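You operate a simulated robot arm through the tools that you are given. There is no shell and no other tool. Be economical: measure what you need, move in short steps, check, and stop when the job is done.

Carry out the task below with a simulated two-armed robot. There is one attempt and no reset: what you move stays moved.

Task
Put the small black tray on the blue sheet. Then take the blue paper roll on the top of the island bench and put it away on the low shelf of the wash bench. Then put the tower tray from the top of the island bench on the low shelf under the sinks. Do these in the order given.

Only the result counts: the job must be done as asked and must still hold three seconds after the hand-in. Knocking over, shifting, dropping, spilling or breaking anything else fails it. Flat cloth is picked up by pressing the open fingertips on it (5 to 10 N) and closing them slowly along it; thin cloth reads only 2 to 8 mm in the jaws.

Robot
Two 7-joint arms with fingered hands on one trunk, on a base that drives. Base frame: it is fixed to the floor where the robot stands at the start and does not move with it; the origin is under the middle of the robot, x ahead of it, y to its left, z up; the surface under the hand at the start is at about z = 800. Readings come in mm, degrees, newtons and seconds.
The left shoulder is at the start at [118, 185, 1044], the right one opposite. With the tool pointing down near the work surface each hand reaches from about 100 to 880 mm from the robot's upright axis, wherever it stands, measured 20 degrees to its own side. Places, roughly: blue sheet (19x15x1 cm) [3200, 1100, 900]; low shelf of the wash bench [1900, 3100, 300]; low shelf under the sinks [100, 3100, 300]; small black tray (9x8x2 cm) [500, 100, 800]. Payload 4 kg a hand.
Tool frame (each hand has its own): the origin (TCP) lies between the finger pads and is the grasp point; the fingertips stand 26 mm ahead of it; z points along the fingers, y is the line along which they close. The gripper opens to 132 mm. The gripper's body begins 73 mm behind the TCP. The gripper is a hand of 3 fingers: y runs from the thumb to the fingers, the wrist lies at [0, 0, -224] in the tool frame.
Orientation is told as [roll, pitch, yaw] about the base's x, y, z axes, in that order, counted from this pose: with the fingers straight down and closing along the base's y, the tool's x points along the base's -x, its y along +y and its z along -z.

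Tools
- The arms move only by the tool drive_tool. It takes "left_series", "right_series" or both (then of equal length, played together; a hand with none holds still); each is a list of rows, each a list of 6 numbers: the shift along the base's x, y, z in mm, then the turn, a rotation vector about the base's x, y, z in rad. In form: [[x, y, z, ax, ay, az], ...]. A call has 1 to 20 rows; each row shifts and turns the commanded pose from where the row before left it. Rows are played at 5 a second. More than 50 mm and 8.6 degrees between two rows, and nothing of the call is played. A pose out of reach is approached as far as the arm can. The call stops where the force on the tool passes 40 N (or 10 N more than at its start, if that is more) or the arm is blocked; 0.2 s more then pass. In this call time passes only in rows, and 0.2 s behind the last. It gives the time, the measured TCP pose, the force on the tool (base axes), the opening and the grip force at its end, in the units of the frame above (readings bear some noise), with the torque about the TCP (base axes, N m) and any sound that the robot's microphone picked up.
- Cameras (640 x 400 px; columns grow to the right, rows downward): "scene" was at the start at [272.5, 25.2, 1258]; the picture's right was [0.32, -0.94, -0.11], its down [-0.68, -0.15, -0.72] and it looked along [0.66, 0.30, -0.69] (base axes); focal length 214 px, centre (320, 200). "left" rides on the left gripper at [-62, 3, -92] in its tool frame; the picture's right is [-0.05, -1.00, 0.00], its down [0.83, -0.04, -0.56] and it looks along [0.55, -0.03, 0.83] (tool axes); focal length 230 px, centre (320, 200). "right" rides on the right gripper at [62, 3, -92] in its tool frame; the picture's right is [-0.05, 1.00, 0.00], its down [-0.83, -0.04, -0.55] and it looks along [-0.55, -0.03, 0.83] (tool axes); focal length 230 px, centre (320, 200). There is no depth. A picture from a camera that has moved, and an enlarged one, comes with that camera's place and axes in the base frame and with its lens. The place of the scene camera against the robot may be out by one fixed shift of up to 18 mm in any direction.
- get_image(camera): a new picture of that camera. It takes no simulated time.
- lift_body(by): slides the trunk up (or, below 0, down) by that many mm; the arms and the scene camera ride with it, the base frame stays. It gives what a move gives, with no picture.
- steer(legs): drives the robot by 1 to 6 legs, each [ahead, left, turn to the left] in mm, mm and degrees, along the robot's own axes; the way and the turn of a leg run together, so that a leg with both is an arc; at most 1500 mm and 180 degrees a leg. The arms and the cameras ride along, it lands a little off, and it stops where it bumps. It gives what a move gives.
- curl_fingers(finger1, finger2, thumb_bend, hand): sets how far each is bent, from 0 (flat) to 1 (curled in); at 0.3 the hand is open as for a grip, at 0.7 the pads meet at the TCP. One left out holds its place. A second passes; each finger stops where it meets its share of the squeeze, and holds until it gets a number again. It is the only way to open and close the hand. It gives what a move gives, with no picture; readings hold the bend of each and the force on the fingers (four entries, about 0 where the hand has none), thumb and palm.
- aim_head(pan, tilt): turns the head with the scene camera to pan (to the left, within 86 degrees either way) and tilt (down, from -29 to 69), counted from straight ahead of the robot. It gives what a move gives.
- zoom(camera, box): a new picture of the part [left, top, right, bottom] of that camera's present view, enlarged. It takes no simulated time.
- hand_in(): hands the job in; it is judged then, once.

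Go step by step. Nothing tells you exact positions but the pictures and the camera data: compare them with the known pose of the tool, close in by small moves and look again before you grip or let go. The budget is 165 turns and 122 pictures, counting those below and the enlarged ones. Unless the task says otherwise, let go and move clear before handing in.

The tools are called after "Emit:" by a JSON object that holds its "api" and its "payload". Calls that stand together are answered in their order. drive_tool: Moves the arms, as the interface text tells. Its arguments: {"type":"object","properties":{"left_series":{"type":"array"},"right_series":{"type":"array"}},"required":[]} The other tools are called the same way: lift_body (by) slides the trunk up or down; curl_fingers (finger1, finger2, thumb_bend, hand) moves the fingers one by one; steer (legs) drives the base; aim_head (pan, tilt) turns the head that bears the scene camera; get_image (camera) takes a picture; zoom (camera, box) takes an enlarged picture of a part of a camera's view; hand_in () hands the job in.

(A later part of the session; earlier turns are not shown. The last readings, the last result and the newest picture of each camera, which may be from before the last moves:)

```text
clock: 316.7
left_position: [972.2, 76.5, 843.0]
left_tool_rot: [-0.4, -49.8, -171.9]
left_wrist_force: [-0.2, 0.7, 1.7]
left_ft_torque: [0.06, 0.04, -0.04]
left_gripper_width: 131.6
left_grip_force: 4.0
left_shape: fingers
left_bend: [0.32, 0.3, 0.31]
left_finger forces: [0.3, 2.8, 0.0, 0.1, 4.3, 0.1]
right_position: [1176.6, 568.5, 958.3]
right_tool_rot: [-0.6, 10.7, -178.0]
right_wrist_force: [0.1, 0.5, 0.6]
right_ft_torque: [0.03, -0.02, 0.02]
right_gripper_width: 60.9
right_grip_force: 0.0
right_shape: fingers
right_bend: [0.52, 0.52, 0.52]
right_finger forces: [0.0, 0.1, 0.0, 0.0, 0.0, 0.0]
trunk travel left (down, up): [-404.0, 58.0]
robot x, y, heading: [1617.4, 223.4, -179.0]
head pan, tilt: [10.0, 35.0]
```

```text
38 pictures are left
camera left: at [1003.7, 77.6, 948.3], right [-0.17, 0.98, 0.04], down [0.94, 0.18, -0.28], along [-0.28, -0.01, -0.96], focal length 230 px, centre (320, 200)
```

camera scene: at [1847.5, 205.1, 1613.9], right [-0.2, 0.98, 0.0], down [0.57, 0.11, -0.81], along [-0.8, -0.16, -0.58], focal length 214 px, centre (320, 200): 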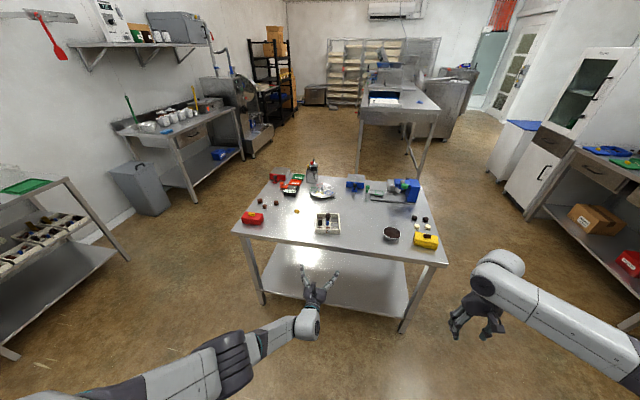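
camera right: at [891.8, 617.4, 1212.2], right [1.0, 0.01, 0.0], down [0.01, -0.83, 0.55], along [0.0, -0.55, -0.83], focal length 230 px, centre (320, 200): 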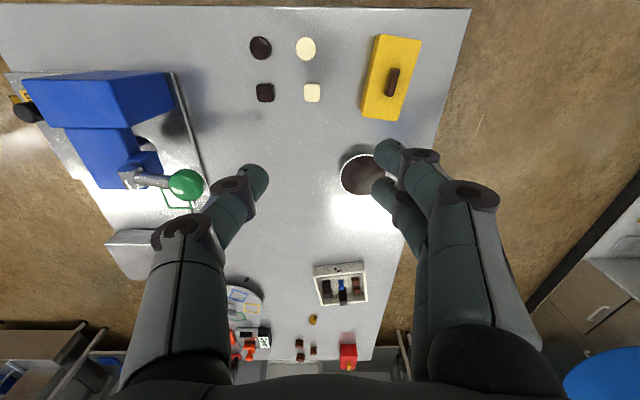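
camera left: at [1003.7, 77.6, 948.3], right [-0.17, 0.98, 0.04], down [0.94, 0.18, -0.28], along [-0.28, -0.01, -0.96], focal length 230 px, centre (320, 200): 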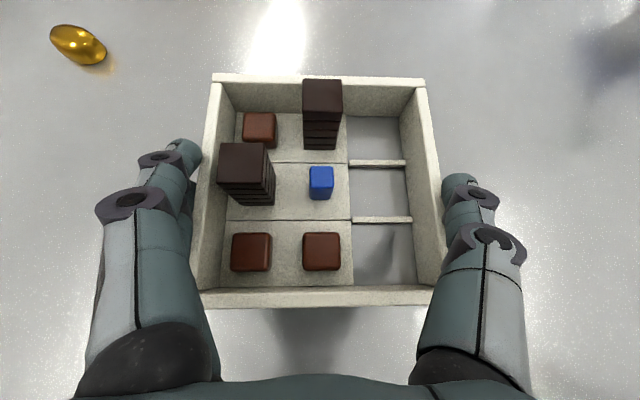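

Contact on both sides. I will squeeze more and lift a few mm.

Emit:
{"api": "curl_fingers", "payload": {"hand": "left", "finger1": 0.4, "finger2": 0.42, "thumb_bend": 0.42}}

Emit:
{"api": "drive_tool", "payload": {"left_series": [[0, 0, 3, 0, 0, 0], [0, 0, 5, 0, 0, 0], [0, 0, 8, 0, 0, 0]]}}

Emit:
{"api": "get_image", "payload": {"camera": "left"}}

```text
clock: 317.7
left_position: [972.3, 76.4, 843.7]
left_tool_rot: [-0.3, -49.9, -171.9]
left_wrist_force: [-0.8, 1.9, 6.4]
left_ft_torque: [0.1, 0.16, -0.14]
left_gripper_width: 124.6
left_grip_force: 15.2
left_shape: fingers
left_bend: [0.36, 0.33, 0.35]
left_finger forces: [3.9, 10.5, 0.0, 0.0, 15.1, 0.1]
right_position: [1177.4, 568.4, 958.0]
right_tool_rot: [-0.5, 10.6, -178.0]
right_wrist_force: [-1.2, 0.4, 0.3]
right_ft_torque: [-0.03, -0.05, 0.0]
right_gripper_width: 61.0
right_grip_force: 0.0
right_shape: fingers
right_bend: [0.52, 0.52, 0.52]
right_finger forces: [0.1, 0.0, 0.0, 0.1, 0.1, 0.0]
trunk travel left (down, up): [-404.0, 58.0]
robot x, y, heading: [1615.0, 221.7, -178.8]
head pan, tilt: [10.0, 35.0]
```

```text
clock: 318.5
left_position: [973.6, 73.0, 856.8]
left_tool_rot: [-0.2, -49.6, -171.9]
left_wrist_force: [0.3, 0.4, -0.7]
left_ft_torque: [0.05, 0.01, -0.01]
left_gripper_width: 121.6
left_grip_force: 13.3
left_shape: fingers
left_bend: [0.37, 0.33, 0.36]
left_finger forces: [2.2, 12.3, 0.0, 0.0, 11.9, 0.1]
right_position: [1176.0, 566.7, 957.6]
right_tool_rot: [-0.6, 10.7, -178.0]
right_wrist_force: [-0.1, -0.2, 0.2]
right_ft_torque: [0.0, 0.01, -0.03]
right_gripper_width: 61.1
right_grip_force: 0.0
right_shape: fingers
right_bend: [0.52, 0.52, 0.52]
right_finger forces: [0.1, 0.0, 0.1, 0.0, 0.0, 0.1]
trunk travel left (down, up): [-404.0, 58.0]
robot x, y, heading: [1611.6, 218.1, -178.8]
head pan, tilt: [10.0, 35.0]
```

```text
37 pictures are left
camera left: at [1004.2, 77.0, 962.6], right [-0.17, 0.98, 0.04], down [0.95, 0.18, -0.27], along [-0.28, -0.01, -0.96], focal length 230 px, centre (320, 200)
```

left: 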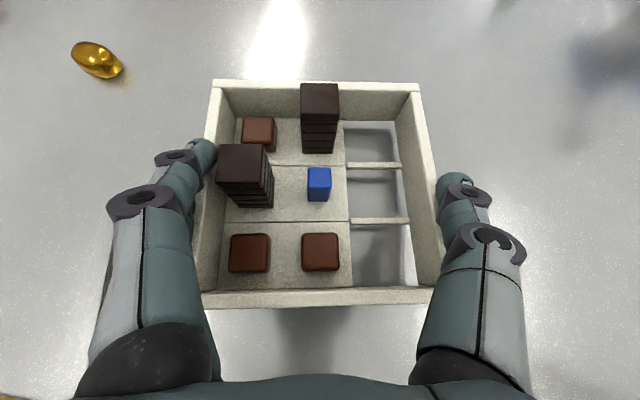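

The upper finger slid over the rim; the grip was too high. I will set down, open, pitch the hand 15 degrees steeper, go lower and grip again.

Emit:
{"api": "drive_tool", "payload": {"left_series": [[0, 0, -8, 0, 0, 0], [0, 0, -5, 0, 0, 0]]}}

Emit:
{"api": "curl_fingers", "payload": {"hand": "left", "finger1": 0.2, "finger2": 0.2, "thumb_bend": 0.2}}

Emit:
{"api": "drive_tool", "payload": {"left_series": [[0, 0, 6, 0.0185, -0.13, 0], [0, 0, 0, 0.0185, -0.13, 0], [0, 0, -8, 0, 0, 0], [0, 0, -5, 0, 0, 0]]}}

Emit:
{"api": "get_image", "payload": {"camera": "left"}}

```text
clock: 319.1
left_position: [973.5, 74.4, 844.3]
left_tool_rot: [-0.2, -49.8, -171.8]
left_wrist_force: [-0.7, -0.3, -0.4]
left_ft_torque: [0.1, 0.12, -0.04]
left_gripper_width: 121.8
left_grip_force: 14.8
left_shape: fingers
left_bend: [0.37, 0.33, 0.36]
left_finger forces: [3.5, 11.9, 0.0, 0.0, 12.8, 0.0]
right_position: [1175.8, 568.7, 956.9]
right_tool_rot: [-0.6, 10.6, -178.0]
right_wrist_force: [0.2, -1.0, -0.1]
right_ft_torque: [-0.01, -0.02, -0.03]
right_gripper_width: 61.1
right_grip_force: 0.1
right_shape: fingers
right_bend: [0.52, 0.52, 0.52]
right_finger forces: [0.1, 0.0, 0.0, 0.0, 0.0, 0.0]
trunk travel left (down, up): [-404.0, 58.0]
robot x, y, heading: [1610.5, 222.4, -178.7]
head pan, tilt: [10.0, 35.0]
```

```text
clock: 320.1
left_position: [973.0, 75.1, 844.2]
left_tool_rot: [-0.3, -49.9, -171.9]
left_wrist_force: [0.2, 0.0, 0.2]
left_ft_torque: [0.05, 0.01, -0.01]
left_gripper_width: 154.5
left_grip_force: 0.1
left_shape: fingers
left_bend: [0.2, 0.2, 0.2]
left_finger forces: [0.1, 0.0, 0.0, 0.1, 0.1, 0.0]
right_position: [1175.7, 566.9, 956.9]
right_tool_rot: [-0.7, 10.7, -178.0]
right_wrist_force: [-1.2, -0.4, 0.1]
right_ft_torque: [0.02, 0.01, -0.01]
right_gripper_width: 60.9
right_grip_force: 0.1
right_shape: fingers
right_bend: [0.52, 0.52, 0.52]
right_finger forces: [0.0, 0.0, 0.0, 0.0, 0.1, 0.0]
trunk travel left (down, up): [-404.0, 58.0]
robot x, y, heading: [1618.5, 218.6, -178.7]
head pan, tilt: [10.0, 35.0]
```

```text
clock: 321.1
left_position: [972.5, 74.8, 837.5]
left_tool_rot: [-0.3, -34.6, -171.9]
left_wrist_force: [-0.6, -0.5, 0.9]
left_ft_torque: [0.0, 0.02, 0.02]
left_gripper_width: 154.7
left_grip_force: 0.0
left_shape: fingers
left_bend: [0.2, 0.2, 0.2]
left_finger forces: [0.0, 0.1, 0.0, 0.0, 0.0, 0.0]
right_position: [1176.7, 567.5, 958.2]
right_tool_rot: [-0.6, 10.7, -178.0]
right_wrist_force: [-0.3, -0.4, 0.0]
right_ft_torque: [-0.02, -0.01, 0.02]
right_gripper_width: 61.2
right_grip_force: 0.1
right_shape: fingers
right_bend: [0.52, 0.52, 0.52]
right_finger forces: [0.0, 0.0, 0.0, 0.0, 0.1, 0.1]
trunk travel left (down, up): [-404.0, 58.0]
robot x, y, heading: [1616.1, 221.7, -179.0]
head pan, tilt: [10.0, 35.0]
```

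```text
36 pictures are left
camera left: at [974.9, 72.6, 947.6], right [-0.18, 0.98, 0.03], down [0.98, 0.18, -0.02], along [-0.02, 0.03, -1.0], focal length 230 px, centre (320, 200)
```

left: 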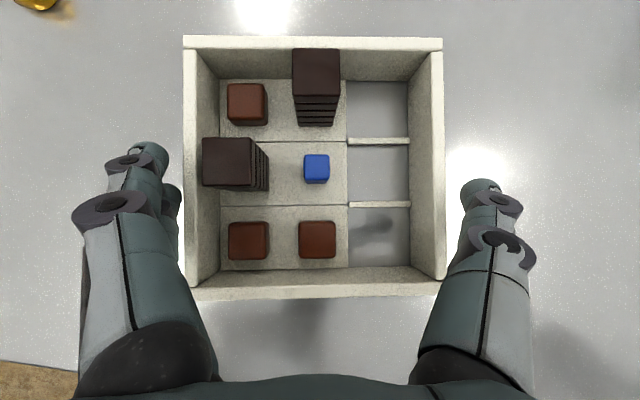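

The fingertips now line up with the middle of the tray. I will lower 2 mm and close.

Emit:
{"api": "drive_tool", "payload": {"left_series": [[0, 0, -2, 0, 0, 0]]}}

Emit:
{"api": "curl_fingers", "payload": {"hand": "left", "finger1": 0.29, "finger2": 0.29, "thumb_bend": 0.29}}

Emit:
{"api": "curl_fingers", "payload": {"hand": "left", "finger1": 0.36, "finger2": 0.36, "thumb_bend": 0.36}}

Emit:
{"api": "get_image", "payload": {"camera": "left"}}

```text
clock: 321.5
left_position: [972.3, 74.3, 835.4]
left_tool_rot: [-0.4, -34.7, -171.9]
left_wrist_force: [0.2, -0.8, -0.5]
left_ft_torque: [0.01, 0.01, 0.02]
left_gripper_width: 154.6
left_grip_force: 0.1
left_shape: fingers
left_bend: [0.2, 0.2, 0.2]
left_finger forces: [0.0, 0.0, 0.0, 0.1, 0.0, 0.0]
right_position: [1176.1, 566.6, 956.6]
right_tool_rot: [-0.6, 10.8, -177.9]
right_wrist_force: [0.5, -1.0, -0.2]
right_ft_torque: [0.02, -0.01, 0.05]
right_gripper_width: 61.0
right_grip_force: 0.0
right_shape: fingers
right_bend: [0.52, 0.52, 0.52]
right_finger forces: [0.0, 0.0, 0.0, 0.0, 0.0, 0.0]
trunk travel left (down, up): [-404.0, 58.0]
robot x, y, heading: [1612.4, 220.1, -179.0]
head pan, tilt: [10.0, 35.0]
```

```text
clock: 322.5
left_position: [972.5, 74.2, 835.5]
left_tool_rot: [-0.3, -34.7, -171.9]
left_wrist_force: [0.4, -1.0, 1.1]
left_ft_torque: [-0.07, -0.06, -0.01]
left_gripper_width: 140.9
left_grip_force: 1.6
left_shape: fingers
left_bend: [0.27, 0.26, 0.27]
left_finger forces: [0.2, 2.1, 0.1, 0.0, 0.9, 0.1]
right_position: [1176.5, 567.6, 958.2]
right_tool_rot: [-0.5, 10.7, -177.9]
right_wrist_force: [-0.9, -0.5, -0.6]
right_ft_torque: [0.0, 0.02, -0.01]
right_gripper_width: 60.9
right_grip_force: 0.0
right_shape: fingers
right_bend: [0.52, 0.52, 0.52]
right_finger forces: [0.0, 0.1, 0.1, 0.1, 0.0, 0.1]
trunk travel left (down, up): [-404.0, 58.0]
robot x, y, heading: [1616.4, 222.0, -178.8]
head pan, tilt: [10.0, 35.0]
```

```text
clock: 323.5
left_position: [972.3, 75.2, 834.0]
left_tool_rot: [-0.3, -34.8, -171.9]
left_wrist_force: [0.0, -1.6, 4.9]
left_ft_torque: [0.03, 0.01, 0.01]
left_gripper_width: 137.0
left_grip_force: 12.0
left_shape: fingers
left_bend: [0.3, 0.31, 0.32]
left_finger forces: [5.0, 7.6, 0.0, 0.0, 11.6, 0.0]
right_position: [1177.0, 567.7, 956.9]
right_tool_rot: [-0.6, 10.8, -178.1]
right_wrist_force: [0.5, -0.4, -0.1]
right_ft_torque: [0.0, 0.02, 0.01]
right_gripper_width: 61.4
right_grip_force: 0.1
right_shape: fingers
right_bend: [0.52, 0.52, 0.52]
right_finger forces: [0.0, 0.0, 0.0, 0.1, 0.0, 0.1]
trunk travel left (down, up): [-404.0, 58.0]
robot x, y, heading: [1616.1, 220.5, -178.8]
head pan, tilt: [10.0, 35.0]
```

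```text
35 pictures are left
camera left: at [974.9, 73.1, 946.0], right [-0.18, 0.98, 0.03], down [0.98, 0.18, -0.02], along [-0.02, 0.03, -1.0], focal length 230 px, centre (320, 200)
```

left: 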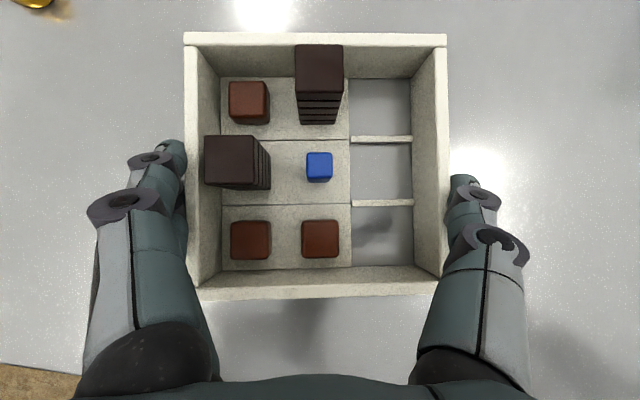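

Both fingers and the thumb hold the walls. I will squeeze a little more and lift slightly.

Emit:
{"api": "curl_fingers", "payload": {"hand": "left", "finger1": 0.4, "finger2": 0.4, "thumb_bend": 0.4}}

Emit:
{"api": "drive_tool", "payload": {"left_series": [[0, 0, 3, 0, 0, 0], [0, 0, 6, 0, 0, 0], [0, 0, 10, 0, 0, 0]]}}

Emit:
{"api": "get_image", "payload": {"camera": "left"}}

```text
clock: 324.5
left_position: [971.9, 74.9, 835.1]
left_tool_rot: [-0.3, -34.8, -171.9]
left_wrist_force: [-1.0, -0.8, 5.8]
left_ft_torque: [0.14, -0.01, 0.0]
left_gripper_width: 136.6
left_grip_force: 18.3
left_shape: fingers
left_bend: [0.31, 0.33, 0.34]
left_finger forces: [8.1, 10.5, 0.0, 0.1, 18.0, 0.0]
right_position: [1176.8, 567.7, 957.8]
right_tool_rot: [-0.7, 10.7, -178.0]
right_wrist_force: [-0.4, -0.4, 0.1]
right_ft_torque: [0.0, -0.01, -0.02]
right_gripper_width: 61.3
right_grip_force: 0.1
right_shape: fingers
right_bend: [0.52, 0.52, 0.52]
right_finger forces: [0.0, 0.0, 0.1, 0.0, 0.0, 0.0]
trunk travel left (down, up): [-404.0, 58.0]
robot x, y, heading: [1612.6, 222.9, -178.7]
head pan, tilt: [10.0, 35.0]
```

```text
clock: 325.3
left_position: [972.7, 75.4, 853.9]
left_tool_rot: [-0.3, -34.7, -171.9]
left_wrist_force: [-0.1, 0.2, -0.9]
left_ft_torque: [0.03, -0.01, 0.01]
left_gripper_width: 136.2
left_grip_force: 16.5
left_shape: fingers
left_bend: [0.31, 0.33, 0.34]
left_finger forces: [8.0, 9.5, 0.1, 0.0, 16.6, 0.0]
right_position: [1176.5, 567.5, 958.1]
right_tool_rot: [-0.6, 10.7, -178.0]
right_wrist_force: [-0.5, 0.7, 0.0]
right_ft_torque: [-0.02, 0.04, -0.01]
right_gripper_width: 61.1
right_grip_force: 0.1
right_shape: fingers
right_bend: [0.52, 0.52, 0.52]
right_finger forces: [0.0, 0.1, 0.0, 0.1, 0.1, 0.1]
trunk travel left (down, up): [-404.0, 58.0]
robot x, y, heading: [1614.8, 225.3, -178.7]
head pan, tilt: [10.0, 35.0]
```

```text
34 pictures are left
camera left: at [975.4, 73.4, 964.9], right [-0.18, 0.98, 0.03], down [0.98, 0.18, -0.02], along [-0.02, 0.03, -1.0], focal length 230 px, centre (320, 200)
```

left: 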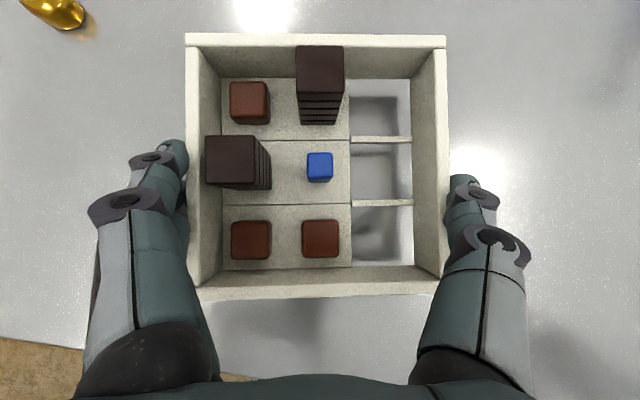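

The tray rides securely with its towers upright. I will raise it, draw it in slightly, back off the bench and move into the lane.

Emit:
{"api": "drive_tool", "payload": {"left_series": [[0, 0, 15, 0, 0, 0], [0, 0, 22, 0, 0, 0], [5, 0, 22, 0, 0, 0], [10, 0, 22, 0, 0, 0], [10, 0, 22, 0, 0, 0], [10, 0, 15, 0, 0, 0]]}}

Emit:
{"api": "steer", "payload": {"legs": [[-300, 0, 0], [0, -1270, 0]]}}

Emit:
{"api": "get_image", "payload": {"camera": "left"}}

```text
clock: 326.7
left_position: [1007.9, 73.9, 970.9]
left_tool_rot: [-0.3, -34.9, -171.9]
left_wrist_force: [0.1, -0.3, -1.3]
left_ft_torque: [0.01, -0.05, 0.02]
left_gripper_width: 136.3
left_grip_force: 17.0
left_shape: fingers
left_bend: [0.31, 0.33, 0.34]
left_finger forces: [8.1, 9.4, 0.1, 0.0, 16.6, 0.0]
right_position: [1176.7, 567.9, 957.9]
right_tool_rot: [-0.6, 10.6, -177.9]
right_wrist_force: [0.3, -0.4, -0.7]
right_ft_torque: [0.0, -0.02, 0.01]
right_gripper_width: 60.9
right_grip_force: 0.1
right_shape: fingers
right_bend: [0.52, 0.52, 0.52]
right_finger forces: [0.1, 0.0, 0.0, 0.0, 0.1, 0.0]
trunk travel left (down, up): [-404.0, 58.0]
robot x, y, heading: [1618.9, 222.2, -178.7]
head pan, tilt: [10.0, 35.0]
```

```text
clock: 334.9
left_position: [1264.8, 1375.8, 971.3]
left_tool_rot: [-0.2, -34.7, -170.8]
left_wrist_force: [0.2, 0.1, -1.6]
left_ft_torque: [0.04, -0.03, -0.01]
left_gripper_width: 136.3
left_grip_force: 16.4
left_shape: fingers
left_bend: [0.31, 0.33, 0.34]
left_finger forces: [7.9, 9.4, 0.0, 0.0, 16.4, 0.1]
right_position: [1424.5, 1872.2, 957.4]
right_tool_rot: [-0.6, 10.7, -176.8]
right_wrist_force: [0.5, 0.2, 0.3]
right_ft_torque: [0.04, 0.02, -0.02]
right_gripper_width: 61.0
right_grip_force: 0.1
right_shape: fingers
right_bend: [0.52, 0.52, 0.52]
right_finger forces: [0.0, 0.1, 0.0, 0.0, 0.0, 0.0]
trunk travel left (down, up): [-404.0, 58.0]
robot x, y, heading: [1872.1, 1535.6, -177.9]
head pan, tilt: [10.0, 35.0]
```

```text
33 pictures are left
camera left: at [1267.6, 1372.9, 1082.1], right [-0.2, 0.98, 0.03], down [0.98, 0.2, -0.02], along [-0.02, 0.03, -1.0], focal length 230 px, centre (320, 200)
```

left: 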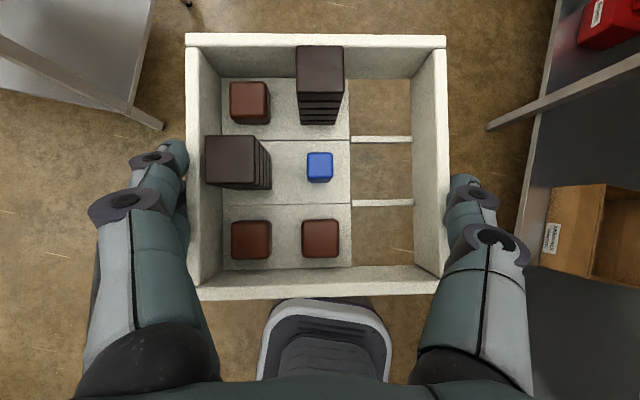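

The contents did not move. I will drive along the lane now.

Emit:
{"api": "steer", "payload": {"legs": [[0, 90, -2], [1450, 0, 0], [1450, 0, 0], [830, 0, 0], [0, 0, -90], [0, 380, 0]]}}

Emit:
{"api": "aim_head", "payload": {"pan": 0, "tilt": 30}}

Emit:
{"api": "get_image", "payload": {"camera": "scene"}}

```text
clock: 359.5
left_position: [-2373.9, 1968.9, 971.7]
left_tool_rot: [-0.1, -34.7, 98.1]
left_wrist_force: [0.2, 0.0, -1.9]
left_ft_torque: [-0.06, 0.0, 0.01]
left_gripper_width: 136.0
left_grip_force: 16.5
left_shape: fingers
left_bend: [0.31, 0.33, 0.34]
left_finger forces: [7.8, 9.2, 0.0, 0.0, 16.3, 0.1]
right_position: [-1881.9, 1802.2, 957.9]
right_tool_rot: [-0.4, 10.8, 92.1]
right_wrist_force: [-0.1, 0.4, -1.0]
right_ft_torque: [0.03, 0.01, -0.01]
right_gripper_width: 61.1
right_grip_force: 0.0
right_shape: fingers
right_bend: [0.52, 0.52, 0.52]
right_finger forces: [0.0, 0.0, 0.1, 0.0, 0.0, 0.1]
trunk travel left (down, up): [-404.0, 58.0]
robot x, y, heading: [-2227.3, 1363.1, 91.3]
head pan, tilt: [10.0, 35.0]
```

```text
clock: 360.2
left_position: [-2374.8, 1969.2, 970.9]
left_tool_rot: [-0.2, -34.7, 98.2]
left_wrist_force: [-0.8, 0.0, -1.5]
left_ft_torque: [-0.01, 0.01, 0.0]
left_gripper_width: 136.1
left_grip_force: 17.0
left_shape: fingers
left_bend: [0.31, 0.33, 0.34]
left_finger forces: [7.8, 9.3, 0.1, 0.0, 16.3, 0.0]
right_position: [-1881.9, 1801.2, 957.6]
right_tool_rot: [-0.6, 10.7, 92.0]
right_wrist_force: [0.2, -0.3, 0.1]
right_ft_torque: [0.03, -0.03, 0.04]
right_gripper_width: 61.3
right_grip_force: 0.1
right_shape: fingers
right_bend: [0.52, 0.52, 0.52]
right_finger forces: [0.0, 0.1, 0.0, 0.1, 0.0, 0.1]
trunk travel left (down, up): [-404.0, 58.0]
robot x, y, heading: [-2228.6, 1361.9, 91.2]
head pan, tilt: [0.0, 30.0]
```

```text
32 pictures are left
camera scene: at [-2217.4, 1442.6, 1621.6], right [1.0, 0.02, 0.0], down [0.01, -0.51, -0.86], along [-0.02, 0.86, -0.51], focal length 214 px, centre (320, 200)
```

scene: 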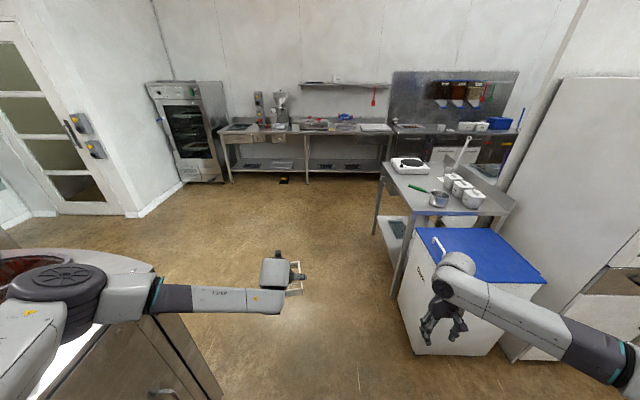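

The way is clear. I will drive through to the corridor, turn and go to the sinks.

Emit:
{"api": "steer", "payload": {"legs": [[1350, 0, 0], [1290, 0, 0], [0, 0, -91], [1400, 0, 0], [770, 0, 0]]}}

Emit:
{"api": "aim_head", "payload": {"pan": -50, "tilt": 45}}

Emit:
{"api": "get_image", "payload": {"camera": "scene"}}

Emit:
{"api": "get_image", "payload": {"camera": "left"}}

```text
clock: 387.0
left_position: [498.4, 3926.4, 972.5]
left_tool_rot: [-0.3, -34.8, 2.9]
left_wrist_force: [-0.2, 0.1, -1.0]
left_ft_torque: [-0.07, 0.03, 0.01]
left_gripper_width: 136.0
left_grip_force: 16.8
left_shape: fingers
left_bend: [0.31, 0.34, 0.34]
left_finger forces: [7.7, 9.2, 0.1, 0.0, 16.0, 0.0]
right_position: [286.1, 3451.1, 958.0]
right_tool_rot: [-0.6, 10.7, -3.2]
right_wrist_force: [-0.7, -0.4, 0.2]
right_ft_torque: [0.01, -0.03, 0.0]
right_gripper_width: 61.3
right_grip_force: 0.0
right_shape: fingers
right_bend: [0.52, 0.52, 0.52]
right_finger forces: [0.0, 0.1, 0.0, 0.0, 0.0, 0.0]
trunk travel left (down, up): [-404.0, 58.0]
robot x, y, heading: [-123.9, 3836.8, -4.1]
head pan, tilt: [0.0, 30.0]
```

```text
clock: 388.2
left_position: [498.1, 3927.0, 972.0]
left_tool_rot: [-0.3, -34.7, 2.9]
left_wrist_force: [-0.3, -0.2, -1.4]
left_ft_torque: [-0.06, 0.03, 0.0]
left_gripper_width: 136.2
left_grip_force: 16.4
left_shape: fingers
left_bend: [0.31, 0.34, 0.34]
left_finger forces: [7.7, 9.1, 0.0, 0.0, 16.0, 0.0]
right_position: [287.3, 3450.7, 957.4]
right_tool_rot: [-0.6, 10.8, -3.3]
right_wrist_force: [1.0, 0.2, -0.2]
right_ft_torque: [0.01, -0.03, -0.02]
right_gripper_width: 61.1
right_grip_force: 0.0
right_shape: fingers
right_bend: [0.52, 0.52, 0.52]
right_finger forces: [0.0, 0.0, 0.1, 0.1, 0.0, 0.0]
trunk travel left (down, up): [-404.0, 58.0]
robot x, y, heading: [-122.5, 3835.8, -4.2]
head pan, tilt: [-50.0, 45.0]
```

```text
31 pictures are left
camera scene: at [-64.1, 3764.2, 1599.4], right [-0.81, -0.59, 0.01], down [-0.42, 0.57, -0.7], along [0.41, -0.57, -0.71], focal length 214 px, centre (320, 200)
```

scene: 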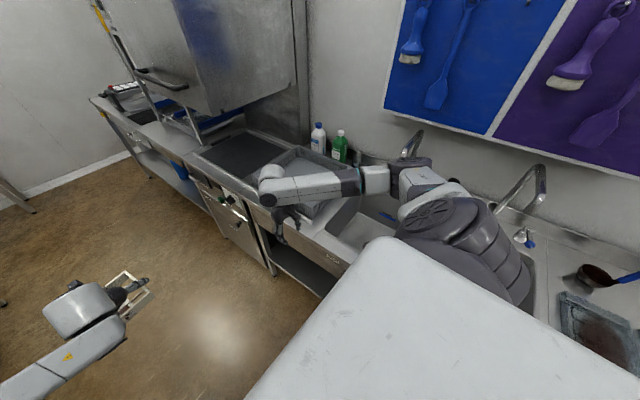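

```text
30 pictures are left
camera left: at [495.9, 3932.2, 1082.1], right [0.09, -1.0, 0.03], down [-1.0, -0.09, -0.02], along [0.02, -0.03, -1.0], focal length 230 px, centre (320, 200)
```

left: 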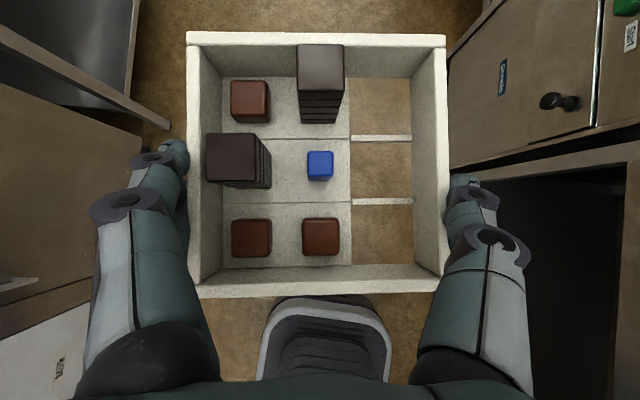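

The tray is intact and I am beside the sinks. I will move away from the sink bench a little, turn to face it and look at the low shelf.

Emit:
{"api": "steer", "payload": {"legs": [[0, 250, 0], [0, 0, -86]]}}

Emit:
{"api": "drive_tool", "payload": {"right_series": [[-35, 25, 0, 0, 0, 0], [-35, 25, 0, 0, 0, 0], [-35, 25, 0, 0, 0, 0], [-35, 25, 0, 0, 0, 0], [-35, 25, 0, 0, 0, 0], [-35, 25, 0, 0, 0, 0]]}}

Emit:
{"api": "aim_head", "payload": {"pan": 5, "tilt": 40}}

Emit:
{"api": "get_image", "payload": {"camera": "scene"}}

```text
clock: 393.7
left_position: [33.4, 3478.5, 971.9]
left_tool_rot: [-0.3, -34.7, -83.1]
left_wrist_force: [-1.0, -0.5, -2.2]
left_ft_torque: [0.03, 0.01, 0.04]
left_gripper_width: 136.2
left_grip_force: 16.6
left_shape: fingers
left_bend: [0.31, 0.34, 0.34]
left_finger forces: [7.7, 9.0, 0.0, 0.1, 15.8, 0.0]
right_position: [-456.5, 3656.2, 958.4]
right_tool_rot: [-0.5, 10.8, -89.2]
right_wrist_force: [1.0, 0.0, 0.4]
right_ft_torque: [-0.03, 0.01, 0.01]
right_gripper_width: 61.0
right_grip_force: 0.0
right_shape: fingers
right_bend: [0.52, 0.52, 0.52]
right_finger forces: [0.1, 0.0, 0.1, 0.0, 0.1, 0.0]
trunk travel left (down, up): [-404.0, 58.0]
robot x, y, heading: [-102.6, 4088.2, -90.1]
head pan, tilt: [-50.0, 45.0]
```

```text
clock: 395.1
left_position: [34.1, 3478.5, 971.5]
left_tool_rot: [-0.3, -34.7, -83.0]
left_wrist_force: [-0.6, 0.3, -1.6]
left_ft_torque: [0.02, 0.02, -0.02]
left_gripper_width: 136.1
left_grip_force: 16.4
left_shape: fingers
left_bend: [0.31, 0.34, 0.34]
left_finger forces: [7.6, 9.0, 0.0, 0.1, 15.7, 0.0]
right_position: [-668.7, 3805.7, 955.1]
right_tool_rot: [-0.6, 10.8, -89.0]
right_wrist_force: [0.0, 0.1, 0.1]
right_ft_torque: [-0.04, 0.01, -0.01]
right_gripper_width: 60.9
right_grip_force: 0.1
right_shape: fingers
right_bend: [0.52, 0.52, 0.52]
right_finger forces: [0.1, 0.0, 0.0, 0.1, 0.0, 0.1]
trunk travel left (down, up): [-404.0, 58.0]
robot x, y, heading: [-97.6, 4085.9, -89.9]
head pan, tilt: [-50.0, 45.0]
```

```text
clock: 396.3
left_position: [33.2, 3478.3, 970.8]
left_tool_rot: [-0.3, -34.7, -83.0]
left_wrist_force: [-0.2, 0.0, -2.3]
left_ft_torque: [0.03, 0.01, 0.01]
left_gripper_width: 136.1
left_grip_force: 16.1
left_shape: fingers
left_bend: [0.31, 0.34, 0.34]
left_finger forces: [7.6, 9.0, 0.1, 0.1, 15.7, 0.0]
right_position: [-667.5, 3805.8, 955.3]
right_tool_rot: [-0.6, 10.6, -89.1]
right_wrist_force: [0.2, -0.5, -0.5]
right_ft_torque: [0.0, -0.01, 0.01]
right_gripper_width: 60.9
right_grip_force: 0.1
right_shape: fingers
right_bend: [0.52, 0.52, 0.52]
right_finger forces: [0.0, 0.0, 0.0, 0.0, 0.1, 0.0]
trunk travel left (down, up): [-404.0, 58.0]
robot x, y, heading: [-101.4, 4087.8, -90.0]
head pan, tilt: [5.0, 40.0]
```

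```text
29 pictures are left
camera scene: at [-82.3, 4001.9, 1606.3], right [-1.0, -0.09, 0.0], down [-0.06, 0.65, -0.76], along [0.07, -0.76, -0.65], focal length 214 px, centre (320, 200)
```

scene: 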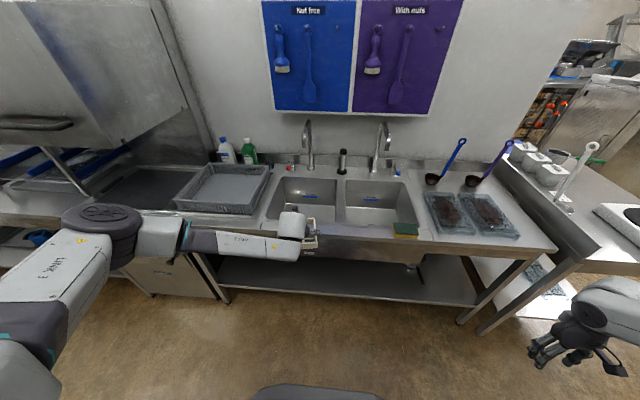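

The low shelf under the sinks is empty, with its front edge at about y = 3380. I will draw the tray back a little, shift left to avoid the drains, and lower the trunk.

Emit:
{"api": "drive_tool", "payload": {"left_series": [[0, 15, 0, 0, 0, 0], [0, 25, 0, 0, 0, 0], [0, 25, 0, 0, 0, 0], [0, 15, 0, 0, 0, 0]]}}

Emit:
{"api": "steer", "payload": {"legs": [[0, 280, 0]]}}

Emit:
{"api": "lift_body", "payload": {"by": -395}}

Emit:
{"api": "get_image", "payload": {"camera": "scene"}}

```text
clock: 397.3
left_position: [32.0, 3558.3, 970.0]
left_tool_rot: [-0.3, -34.7, -83.0]
left_wrist_force: [0.0, 0.2, -1.5]
left_ft_torque: [0.03, 0.01, 0.03]
left_gripper_width: 135.9
left_grip_force: 16.7
left_shape: fingers
left_bend: [0.31, 0.34, 0.34]
left_finger forces: [7.6, 9.0, 0.0, 0.1, 15.7, 0.0]
right_position: [-667.3, 3805.3, 954.8]
right_tool_rot: [-0.6, 10.6, -89.1]
right_wrist_force: [-0.4, -0.6, -1.0]
right_ft_torque: [0.0, -0.01, -0.01]
right_gripper_width: 60.9
right_grip_force: 0.0
right_shape: fingers
right_bend: [0.52, 0.52, 0.52]
right_finger forces: [0.0, 0.0, 0.1, 0.0, 0.0, 0.0]
trunk travel left (down, up): [-404.0, 58.0]
robot x, y, heading: [-102.4, 4087.2, -90.0]
head pan, tilt: [5.0, 40.0]
```

```text
clock: 399.3
left_position: [314.5, 3558.7, 971.1]
left_tool_rot: [-0.2, -34.7, -83.0]
left_wrist_force: [0.0, 0.6, -1.8]
left_ft_torque: [0.02, 0.02, -0.01]
left_gripper_width: 135.8
left_grip_force: 16.0
left_shape: fingers
left_bend: [0.31, 0.34, 0.34]
left_finger forces: [7.6, 9.0, 0.1, 0.1, 15.8, 0.0]
right_position: [-387.7, 3804.6, 955.0]
right_tool_rot: [-0.5, 10.8, -88.9]
right_wrist_force: [-0.7, -0.6, -0.4]
right_ft_torque: [0.02, -0.03, -0.03]
right_gripper_width: 61.0
right_grip_force: 0.1
right_shape: fingers
right_bend: [0.52, 0.52, 0.52]
right_finger forces: [0.0, 0.0, 0.1, 0.1, 0.0, 0.0]
trunk travel left (down, up): [-404.0, 58.0]
robot x, y, heading: [174.5, 4088.3, -89.9]
head pan, tilt: [5.0, 40.0]
```

```text
clock: 403.1
left_position: [315.1, 3558.9, 576.2]
left_tool_rot: [-0.2, -34.9, -82.9]
left_wrist_force: [-0.9, 0.3, -1.7]
left_ft_torque: [0.03, 0.04, 0.01]
left_gripper_width: 136.1
left_grip_force: 15.9
left_shape: fingers
left_bend: [0.31, 0.34, 0.34]
left_finger forces: [7.6, 9.0, 0.1, 0.0, 15.8, 0.0]
right_position: [-387.8, 3804.6, 560.3]
right_tool_rot: [-0.6, 10.7, -89.0]
right_wrist_force: [0.5, -0.2, 0.6]
right_ft_torque: [-0.01, 0.01, 0.02]
right_gripper_width: 61.0
right_grip_force: 0.1
right_shape: fingers
right_bend: [0.52, 0.52, 0.52]
right_finger forces: [0.0, 0.0, 0.0, 0.0, 0.1, 0.0]
trunk travel left (down, up): [-9.0, 453.0]
robot x, y, heading: [178.1, 4088.8, -89.6]
head pan, tilt: [5.0, 40.0]
```

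```text
28 pictures are left
camera scene: at [199.3, 3745.7, 1087.6], right [-1.0, -0.08, -0.04], down [-0.06, 0.94, -0.35], along [0.07, -0.34, -0.94], focal length 214 px, centre (320, 200)
```

scene: 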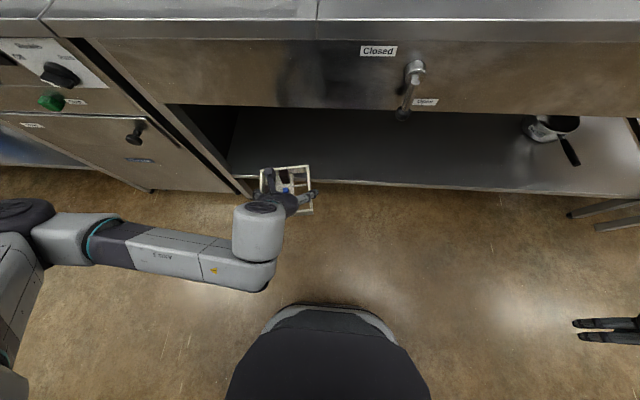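

The shelf space ahead of the tray is free. I will lower the tray with the arm to just above shelf height and check.

Emit:
{"api": "drive_tool", "payload": {"left_series": [[0, 0, -20, 0, 0, 0], [0, 0, -30, 0, 0, 0], [0, 0, -30, 0, 0, 0], [0, 0, -30, 0, 0, 0], [0, 0, -30, 0, 0, 0], [0, 0, -20, 0, 0, 0]]}}

Emit:
{"api": "get_image", "payload": {"camera": "left"}}

Emit:
{"api": "get_image", "payload": {"camera": "scene"}}

```text
clock: 404.4
left_position: [315.7, 3558.9, 415.1]
left_tool_rot: [-0.2, -34.8, -82.8]
left_wrist_force: [0.2, 0.2, -1.6]
left_ft_torque: [0.02, 0.0, -0.01]
left_gripper_width: 136.0
left_grip_force: 16.6
left_shape: fingers
left_bend: [0.31, 0.34, 0.34]
left_finger forces: [7.7, 8.8, 0.1, 0.1, 15.7, 0.0]
right_position: [-385.7, 3803.9, 561.1]
right_tool_rot: [-0.5, 10.8, -88.9]
right_wrist_force: [-0.2, -0.1, -1.0]
right_ft_torque: [-0.01, 0.01, -0.01]
right_gripper_width: 60.9
right_grip_force: 0.1
right_shape: fingers
right_bend: [0.52, 0.52, 0.52]
right_finger forces: [0.0, 0.0, 0.1, 0.0, 0.0, 0.0]
trunk travel left (down, up): [-9.0, 453.0]
robot x, y, heading: [179.4, 4089.1, -89.9]
head pan, tilt: [5.0, 40.0]
```

```text
27 pictures are left
camera left: at [319.9, 3563.2, 525.6], right [-0.99, -0.16, 0.03], down [-0.16, 0.99, -0.02], along [-0.03, -0.02, -1.0], focal length 230 px, centre (320, 200)
```

left: 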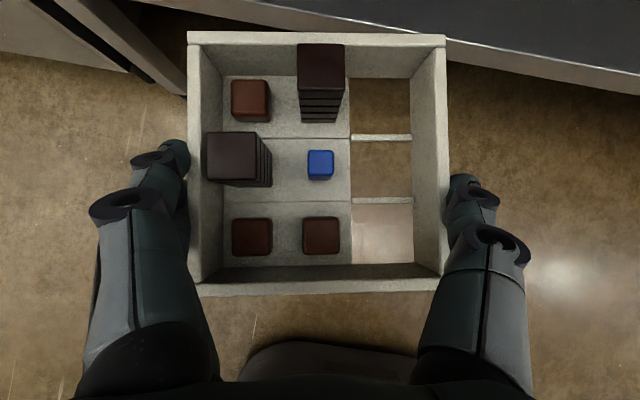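

```text
26 pictures are left
camera scene: at [199.4, 3745.1, 1087.1], right [-1.0, -0.08, -0.04], down [-0.06, 0.94, -0.35], along [0.07, -0.34, -0.94], focal length 214 px, centre (320, 200)
```

scene: 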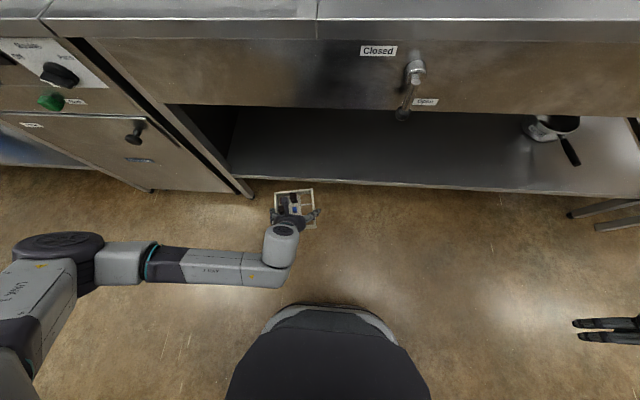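

The shelf edge is at y = 3373 and the tray is 80 mm above shelf level. I will first stretch the arm forward (which straightens the elbow), then look before driving in.

Emit:
{"api": "drive_tool", "payload": {"left_series": [[0, -20, 0, 0, 0, 0], [0, -25, 0, 0, 0, 0], [0, -25, 0, 0, 0, 0], [0, -25, -5, 0, 0, 0], [0, -20, -5, 0, 0, 0]]}}

Emit:
{"api": "get_image", "payload": {"camera": "scene"}}

```text
clock: 405.6
left_position: [315.6, 3444.4, 405.5]
left_tool_rot: [-0.3, -34.6, -82.9]
left_wrist_force: [0.0, -1.0, -1.7]
left_ft_torque: [0.04, 0.0, 0.01]
left_gripper_width: 135.9
left_grip_force: 16.0
left_shape: fingers
left_bend: [0.31, 0.34, 0.34]
left_finger forces: [7.6, 8.9, 0.0, 0.0, 15.6, 0.0]
right_position: [-387.6, 3803.7, 561.1]
right_tool_rot: [-0.6, 10.8, -88.9]
right_wrist_force: [-0.9, 0.4, 0.1]
right_ft_torque: [-0.03, -0.01, -0.01]
right_gripper_width: 61.2
right_grip_force: 0.0
right_shape: fingers
right_bend: [0.52, 0.52, 0.52]
right_finger forces: [0.0, 0.0, 0.0, 0.0, 0.0, 0.0]
trunk travel left (down, up): [-9.0, 453.0]
robot x, y, heading: [174.5, 4089.0, -89.8]
head pan, tilt: [5.0, 40.0]
```

```text
25 pictures are left
camera scene: at [199.2, 3745.0, 1087.1], right [-1.0, -0.08, -0.04], down [-0.06, 0.94, -0.35], along [0.07, -0.34, -0.94], focal length 214 px, centre (320, 200)
```

scene: 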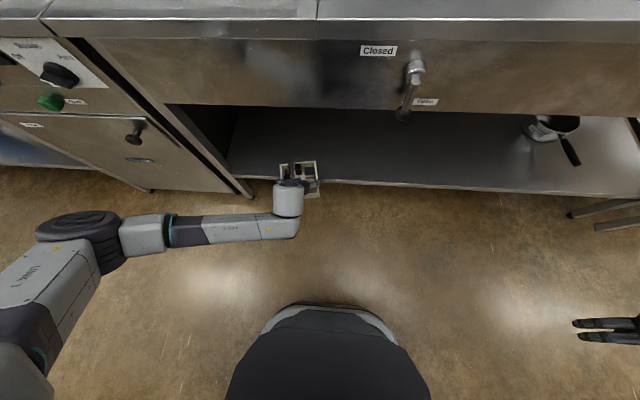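

There is enough room for the elbow. I will drive in 185 mm.

Emit:
{"api": "steer", "payload": {"legs": [[185, 0, 0]]}}

Emit:
{"api": "get_image", "payload": {"camera": "left"}}

Emit:
{"api": "get_image", "payload": {"camera": "scene"}}

```text
clock: 407.2
left_position: [315.4, 3258.4, 404.7]
left_tool_rot: [-0.3, -34.6, -82.9]
left_wrist_force: [-0.3, -0.3, -1.5]
left_ft_torque: [0.07, 0.04, 0.02]
left_gripper_width: 135.7
left_grip_force: 15.4
left_shape: fingers
left_bend: [0.31, 0.34, 0.34]
left_finger forces: [7.5, 8.9, 0.0, 0.0, 15.6, 0.0]
right_position: [-386.1, 3618.8, 560.5]
right_tool_rot: [-0.6, 10.7, -88.9]
right_wrist_force: [1.0, 0.0, -1.3]
right_ft_torque: [0.01, 0.0, -0.02]
right_gripper_width: 60.9
right_grip_force: 0.0
right_shape: fingers
right_bend: [0.52, 0.52, 0.52]
right_finger forces: [0.0, 0.0, 0.1, 0.1, 0.0, 0.1]
trunk travel left (down, up): [-9.0, 453.0]
robot x, y, heading: [176.8, 3903.8, -90.1]
head pan, tilt: [5.0, 40.0]
```

```text
24 pictures are left
camera left: at [319.1, 3262.5, 515.0], right [-0.99, -0.16, 0.03], down [-0.16, 0.99, -0.02], along [-0.03, -0.02, -1.0], focal length 230 px, centre (320, 200)
```

left: 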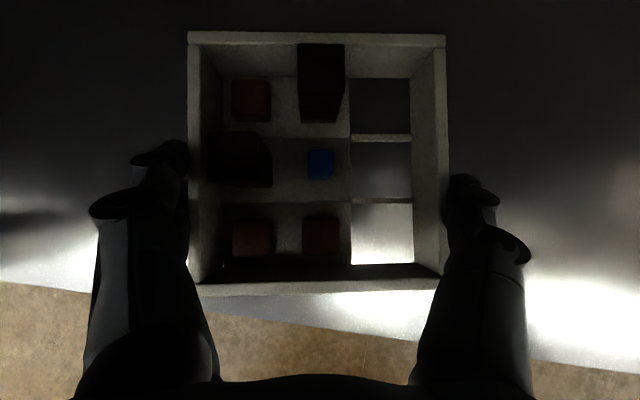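

```text
23 pictures are left
camera scene: at [199.4, 3558.9, 1086.7], right [-1.0, -0.08, -0.04], down [-0.06, 0.94, -0.35], along [0.07, -0.34, -0.94], focal length 214 px, centre (320, 200)
```

scene: 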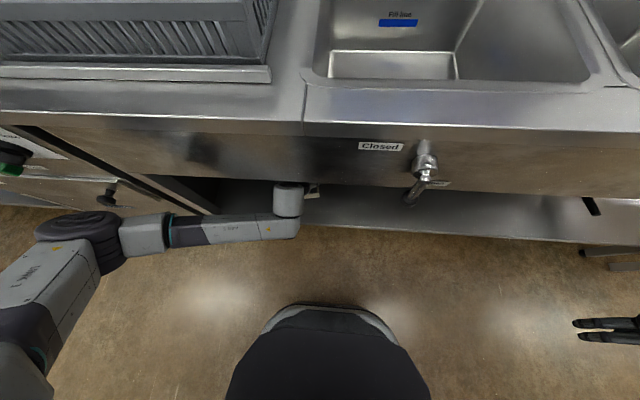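

The tray is fully over the shelf, about 72 mm inside the edge. I will lower it in steps until contact.

Emit:
{"api": "drive_tool", "payload": {"left_series": [[0, 0, -15, 0, 0, 0], [0, 0, -20, 0, 0, 0], [0, 0, -15, 0, 0, 0], [0, 0, -8, 0, 0, 0]]}}

Emit:
{"api": "drive_tool", "payload": {"left_series": [[0, 0, -3, 0, 0, 0], [0, 0, -3, 0, 0, 0]]}}

```text
clock: 408.2
left_position: [315.9, 3258.4, 347.1]
left_tool_rot: [-0.3, -34.7, -82.9]
left_wrist_force: [0.7, -0.5, -2.1]
left_ft_torque: [0.02, 0.0, 0.0]
left_gripper_width: 135.8
left_grip_force: 15.8
left_shape: fingers
left_bend: [0.31, 0.34, 0.34]
left_finger forces: [7.6, 9.0, 0.1, 0.1, 15.6, 0.0]
right_position: [-386.2, 3619.3, 560.4]
right_tool_rot: [-0.5, 10.8, -89.0]
right_wrist_force: [0.9, 0.2, 0.2]
right_ft_torque: [-0.01, 0.0, -0.02]
right_gripper_width: 61.1
right_grip_force: 0.1
right_shape: fingers
right_bend: [0.52, 0.52, 0.52]
right_finger forces: [0.1, 0.1, 0.0, 0.0, 0.0, 0.1]
trunk travel left (down, up): [-9.0, 453.0]
robot x, y, heading: [179.8, 3906.8, -90.0]
head pan, tilt: [5.0, 40.0]
```

```text
clock: 408.8
left_position: [316.3, 3259.8, 341.2]
left_tool_rot: [-0.3, -34.6, -83.0]
left_wrist_force: [0.3, -0.3, -1.2]
left_ft_torque: [0.03, 0.04, 0.02]
left_gripper_width: 135.9
left_grip_force: 16.2
left_shape: fingers
left_bend: [0.31, 0.34, 0.34]
left_finger forces: [7.8, 8.8, 0.1, 0.0, 15.5, 0.0]
right_position: [-386.1, 3618.9, 561.1]
right_tool_rot: [-0.6, 10.8, -89.0]
right_wrist_force: [0.2, -0.2, 0.3]
right_ft_torque: [0.01, -0.02, 0.02]
right_gripper_width: 61.2
right_grip_force: 0.1
right_shape: fingers
right_bend: [0.52, 0.52, 0.52]
right_finger forces: [0.0, 0.0, 0.1, 0.0, 0.0, 0.0]
trunk travel left (down, up): [-9.0, 453.0]
robot x, y, heading: [177.4, 3901.8, -90.1]
head pan, tilt: [5.0, 40.0]
```

Emit:
{"api": "drive_tool", "payload": {"left_series": [[0, 0, -2, 0, 0, 0], [0, 0, -2, 0, 0, 0]]}}

Emit:
{"api": "drive_tool", "payload": {"left_series": [[0, 0, -2, 0, 0, 0]]}}

```text
clock: 409.4
left_position: [315.9, 3258.6, 337.7]
left_tool_rot: [-0.4, -34.7, -82.9]
left_wrist_force: [1.1, 0.6, -1.0]
left_ft_torque: [0.01, 0.09, -0.05]
left_gripper_width: 135.9
left_grip_force: 16.1
left_shape: fingers
left_bend: [0.31, 0.34, 0.34]
left_finger forces: [7.6, 8.8, 0.0, 0.1, 15.9, 0.0]
right_position: [-386.4, 3619.6, 560.9]
right_tool_rot: [-0.6, 10.8, -89.0]
right_wrist_force: [0.0, 0.3, 0.1]
right_ft_torque: [0.01, -0.01, -0.01]
right_gripper_width: 61.3
right_grip_force: 0.0
right_shape: fingers
right_bend: [0.52, 0.52, 0.52]
right_finger forces: [0.1, 0.0, 0.0, 0.1, 0.0, 0.0]
trunk travel left (down, up): [-9.0, 453.0]
robot x, y, heading: [179.3, 3905.1, -90.0]
head pan, tilt: [5.0, 40.0]
```

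```text
clock: 409.8
left_position: [314.9, 3258.9, 336.2]
left_tool_rot: [-0.4, -34.7, -83.0]
left_wrist_force: [1.8, 2.9, 6.8]
left_ft_torque: [0.0, 0.22, -0.02]
left_gripper_width: 136.0
left_grip_force: 17.2
left_shape: fingers
left_bend: [0.31, 0.34, 0.34]
left_finger forces: [8.0, 9.9, 0.0, 0.0, 17.1, 0.1]
right_position: [-386.2, 3620.0, 561.1]
right_tool_rot: [-0.6, 10.8, -89.0]
right_wrist_force: [0.3, -0.3, -0.2]
right_ft_torque: [0.0, -0.03, -0.01]
right_gripper_width: 61.2
right_grip_force: 0.1
right_shape: fingers
right_bend: [0.52, 0.52, 0.52]
right_finger forces: [0.1, 0.1, 0.1, 0.0, 0.0, 0.1]
trunk travel left (down, up): [-9.0, 453.0]
robot x, y, heading: [178.4, 3903.6, -89.9]
head pan, tilt: [5.0, 40.0]
```

The tray is on the shelf. I will open gradually.

Emit:
{"api": "drive_tool", "payload": {"left_series": [[0, 0, -1, 0, 0, 0]]}}

Emit:
{"api": "curl_fingers", "payload": {"hand": "left", "finger1": 0.3, "finger2": 0.3, "thumb_bend": 0.31}}

Emit:
{"api": "curl_fingers", "payload": {"hand": "left", "finger1": 0.2, "finger2": 0.2, "thumb_bend": 0.2}}

Emit:
{"api": "get_image", "payload": {"camera": "left"}}

```text
clock: 410.2
left_position: [315.8, 3258.4, 335.7]
left_tool_rot: [-0.5, -34.8, -82.9]
left_wrist_force: [2.0, 3.0, 13.0]
left_ft_torque: [0.03, 0.17, -0.01]
left_gripper_width: 136.2
left_grip_force: 18.1
left_shape: fingers
left_bend: [0.31, 0.34, 0.34]
left_finger forces: [8.1, 10.7, 0.0, 0.1, 17.4, 0.1]
right_position: [-386.0, 3620.7, 561.6]
right_tool_rot: [-0.5, 10.7, -89.0]
right_wrist_force: [0.2, -0.4, -0.4]
right_ft_torque: [-0.01, -0.03, 0.04]
right_gripper_width: 60.9
right_grip_force: 0.0
right_shape: fingers
right_bend: [0.52, 0.52, 0.52]
right_finger forces: [0.0, 0.0, 0.0, 0.0, 0.0, 0.0]
trunk travel left (down, up): [-9.0, 453.0]
robot x, y, heading: [179.2, 3902.2, -89.8]
head pan, tilt: [5.0, 40.0]
```

```text
clock: 411.2
left_position: [315.5, 3259.3, 334.1]
left_tool_rot: [-0.3, -34.8, -82.9]
left_wrist_force: [-0.3, -2.7, 8.5]
left_ft_torque: [0.02, 0.05, 0.03]
left_gripper_width: 139.0
left_grip_force: 4.4
left_shape: fingers
left_bend: [0.29, 0.28, 0.3]
left_finger forces: [0.8, 3.2, 0.0, 0.0, 5.2, 0.0]
right_position: [-386.2, 3619.3, 560.0]
right_tool_rot: [-0.6, 10.7, -89.0]
right_wrist_force: [-0.3, 0.3, 0.9]
right_ft_torque: [0.02, -0.01, 0.0]
right_gripper_width: 60.8
right_grip_force: 0.1
right_shape: fingers
right_bend: [0.52, 0.52, 0.52]
right_finger forces: [0.1, 0.0, 0.1, 0.0, 0.1, 0.0]
trunk travel left (down, up): [-9.0, 453.0]
robot x, y, heading: [179.6, 3904.1, -89.9]
head pan, tilt: [5.0, 40.0]
```

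```text
clock: 412.2
left_position: [315.2, 3259.7, 333.6]
left_tool_rot: [-0.3, -34.7, -82.8]
left_wrist_force: [0.1, 0.0, 0.1]
left_ft_torque: [0.0, 0.02, 0.0]
left_gripper_width: 154.8
left_grip_force: 0.0
left_shape: fingers
left_bend: [0.2, 0.2, 0.2]
left_finger forces: [0.1, 0.0, 0.0, 0.0, 0.0, 0.0]
right_position: [-386.6, 3620.4, 560.4]
right_tool_rot: [-0.6, 10.7, -89.0]
right_wrist_force: [0.3, -0.1, 0.4]
right_ft_torque: [-0.04, 0.01, 0.01]
right_gripper_width: 61.3
right_grip_force: 0.1
right_shape: fingers
right_bend: [0.52, 0.52, 0.52]
right_finger forces: [0.1, 0.0, 0.1, 0.0, 0.0, 0.0]
trunk travel left (down, up): [-9.0, 453.0]
robot x, y, heading: [179.4, 3902.3, -89.9]
head pan, tilt: [5.0, 40.0]
```

```text
22 pictures are left
camera left: at [319.0, 3262.9, 444.5], right [-0.99, -0.16, 0.03], down [-0.16, 0.99, -0.02], along [-0.03, -0.02, -1.0], focal length 230 px, centre (320, 200)
```

left: 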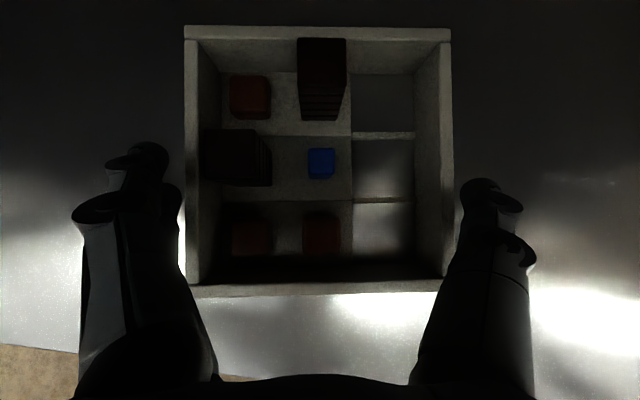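

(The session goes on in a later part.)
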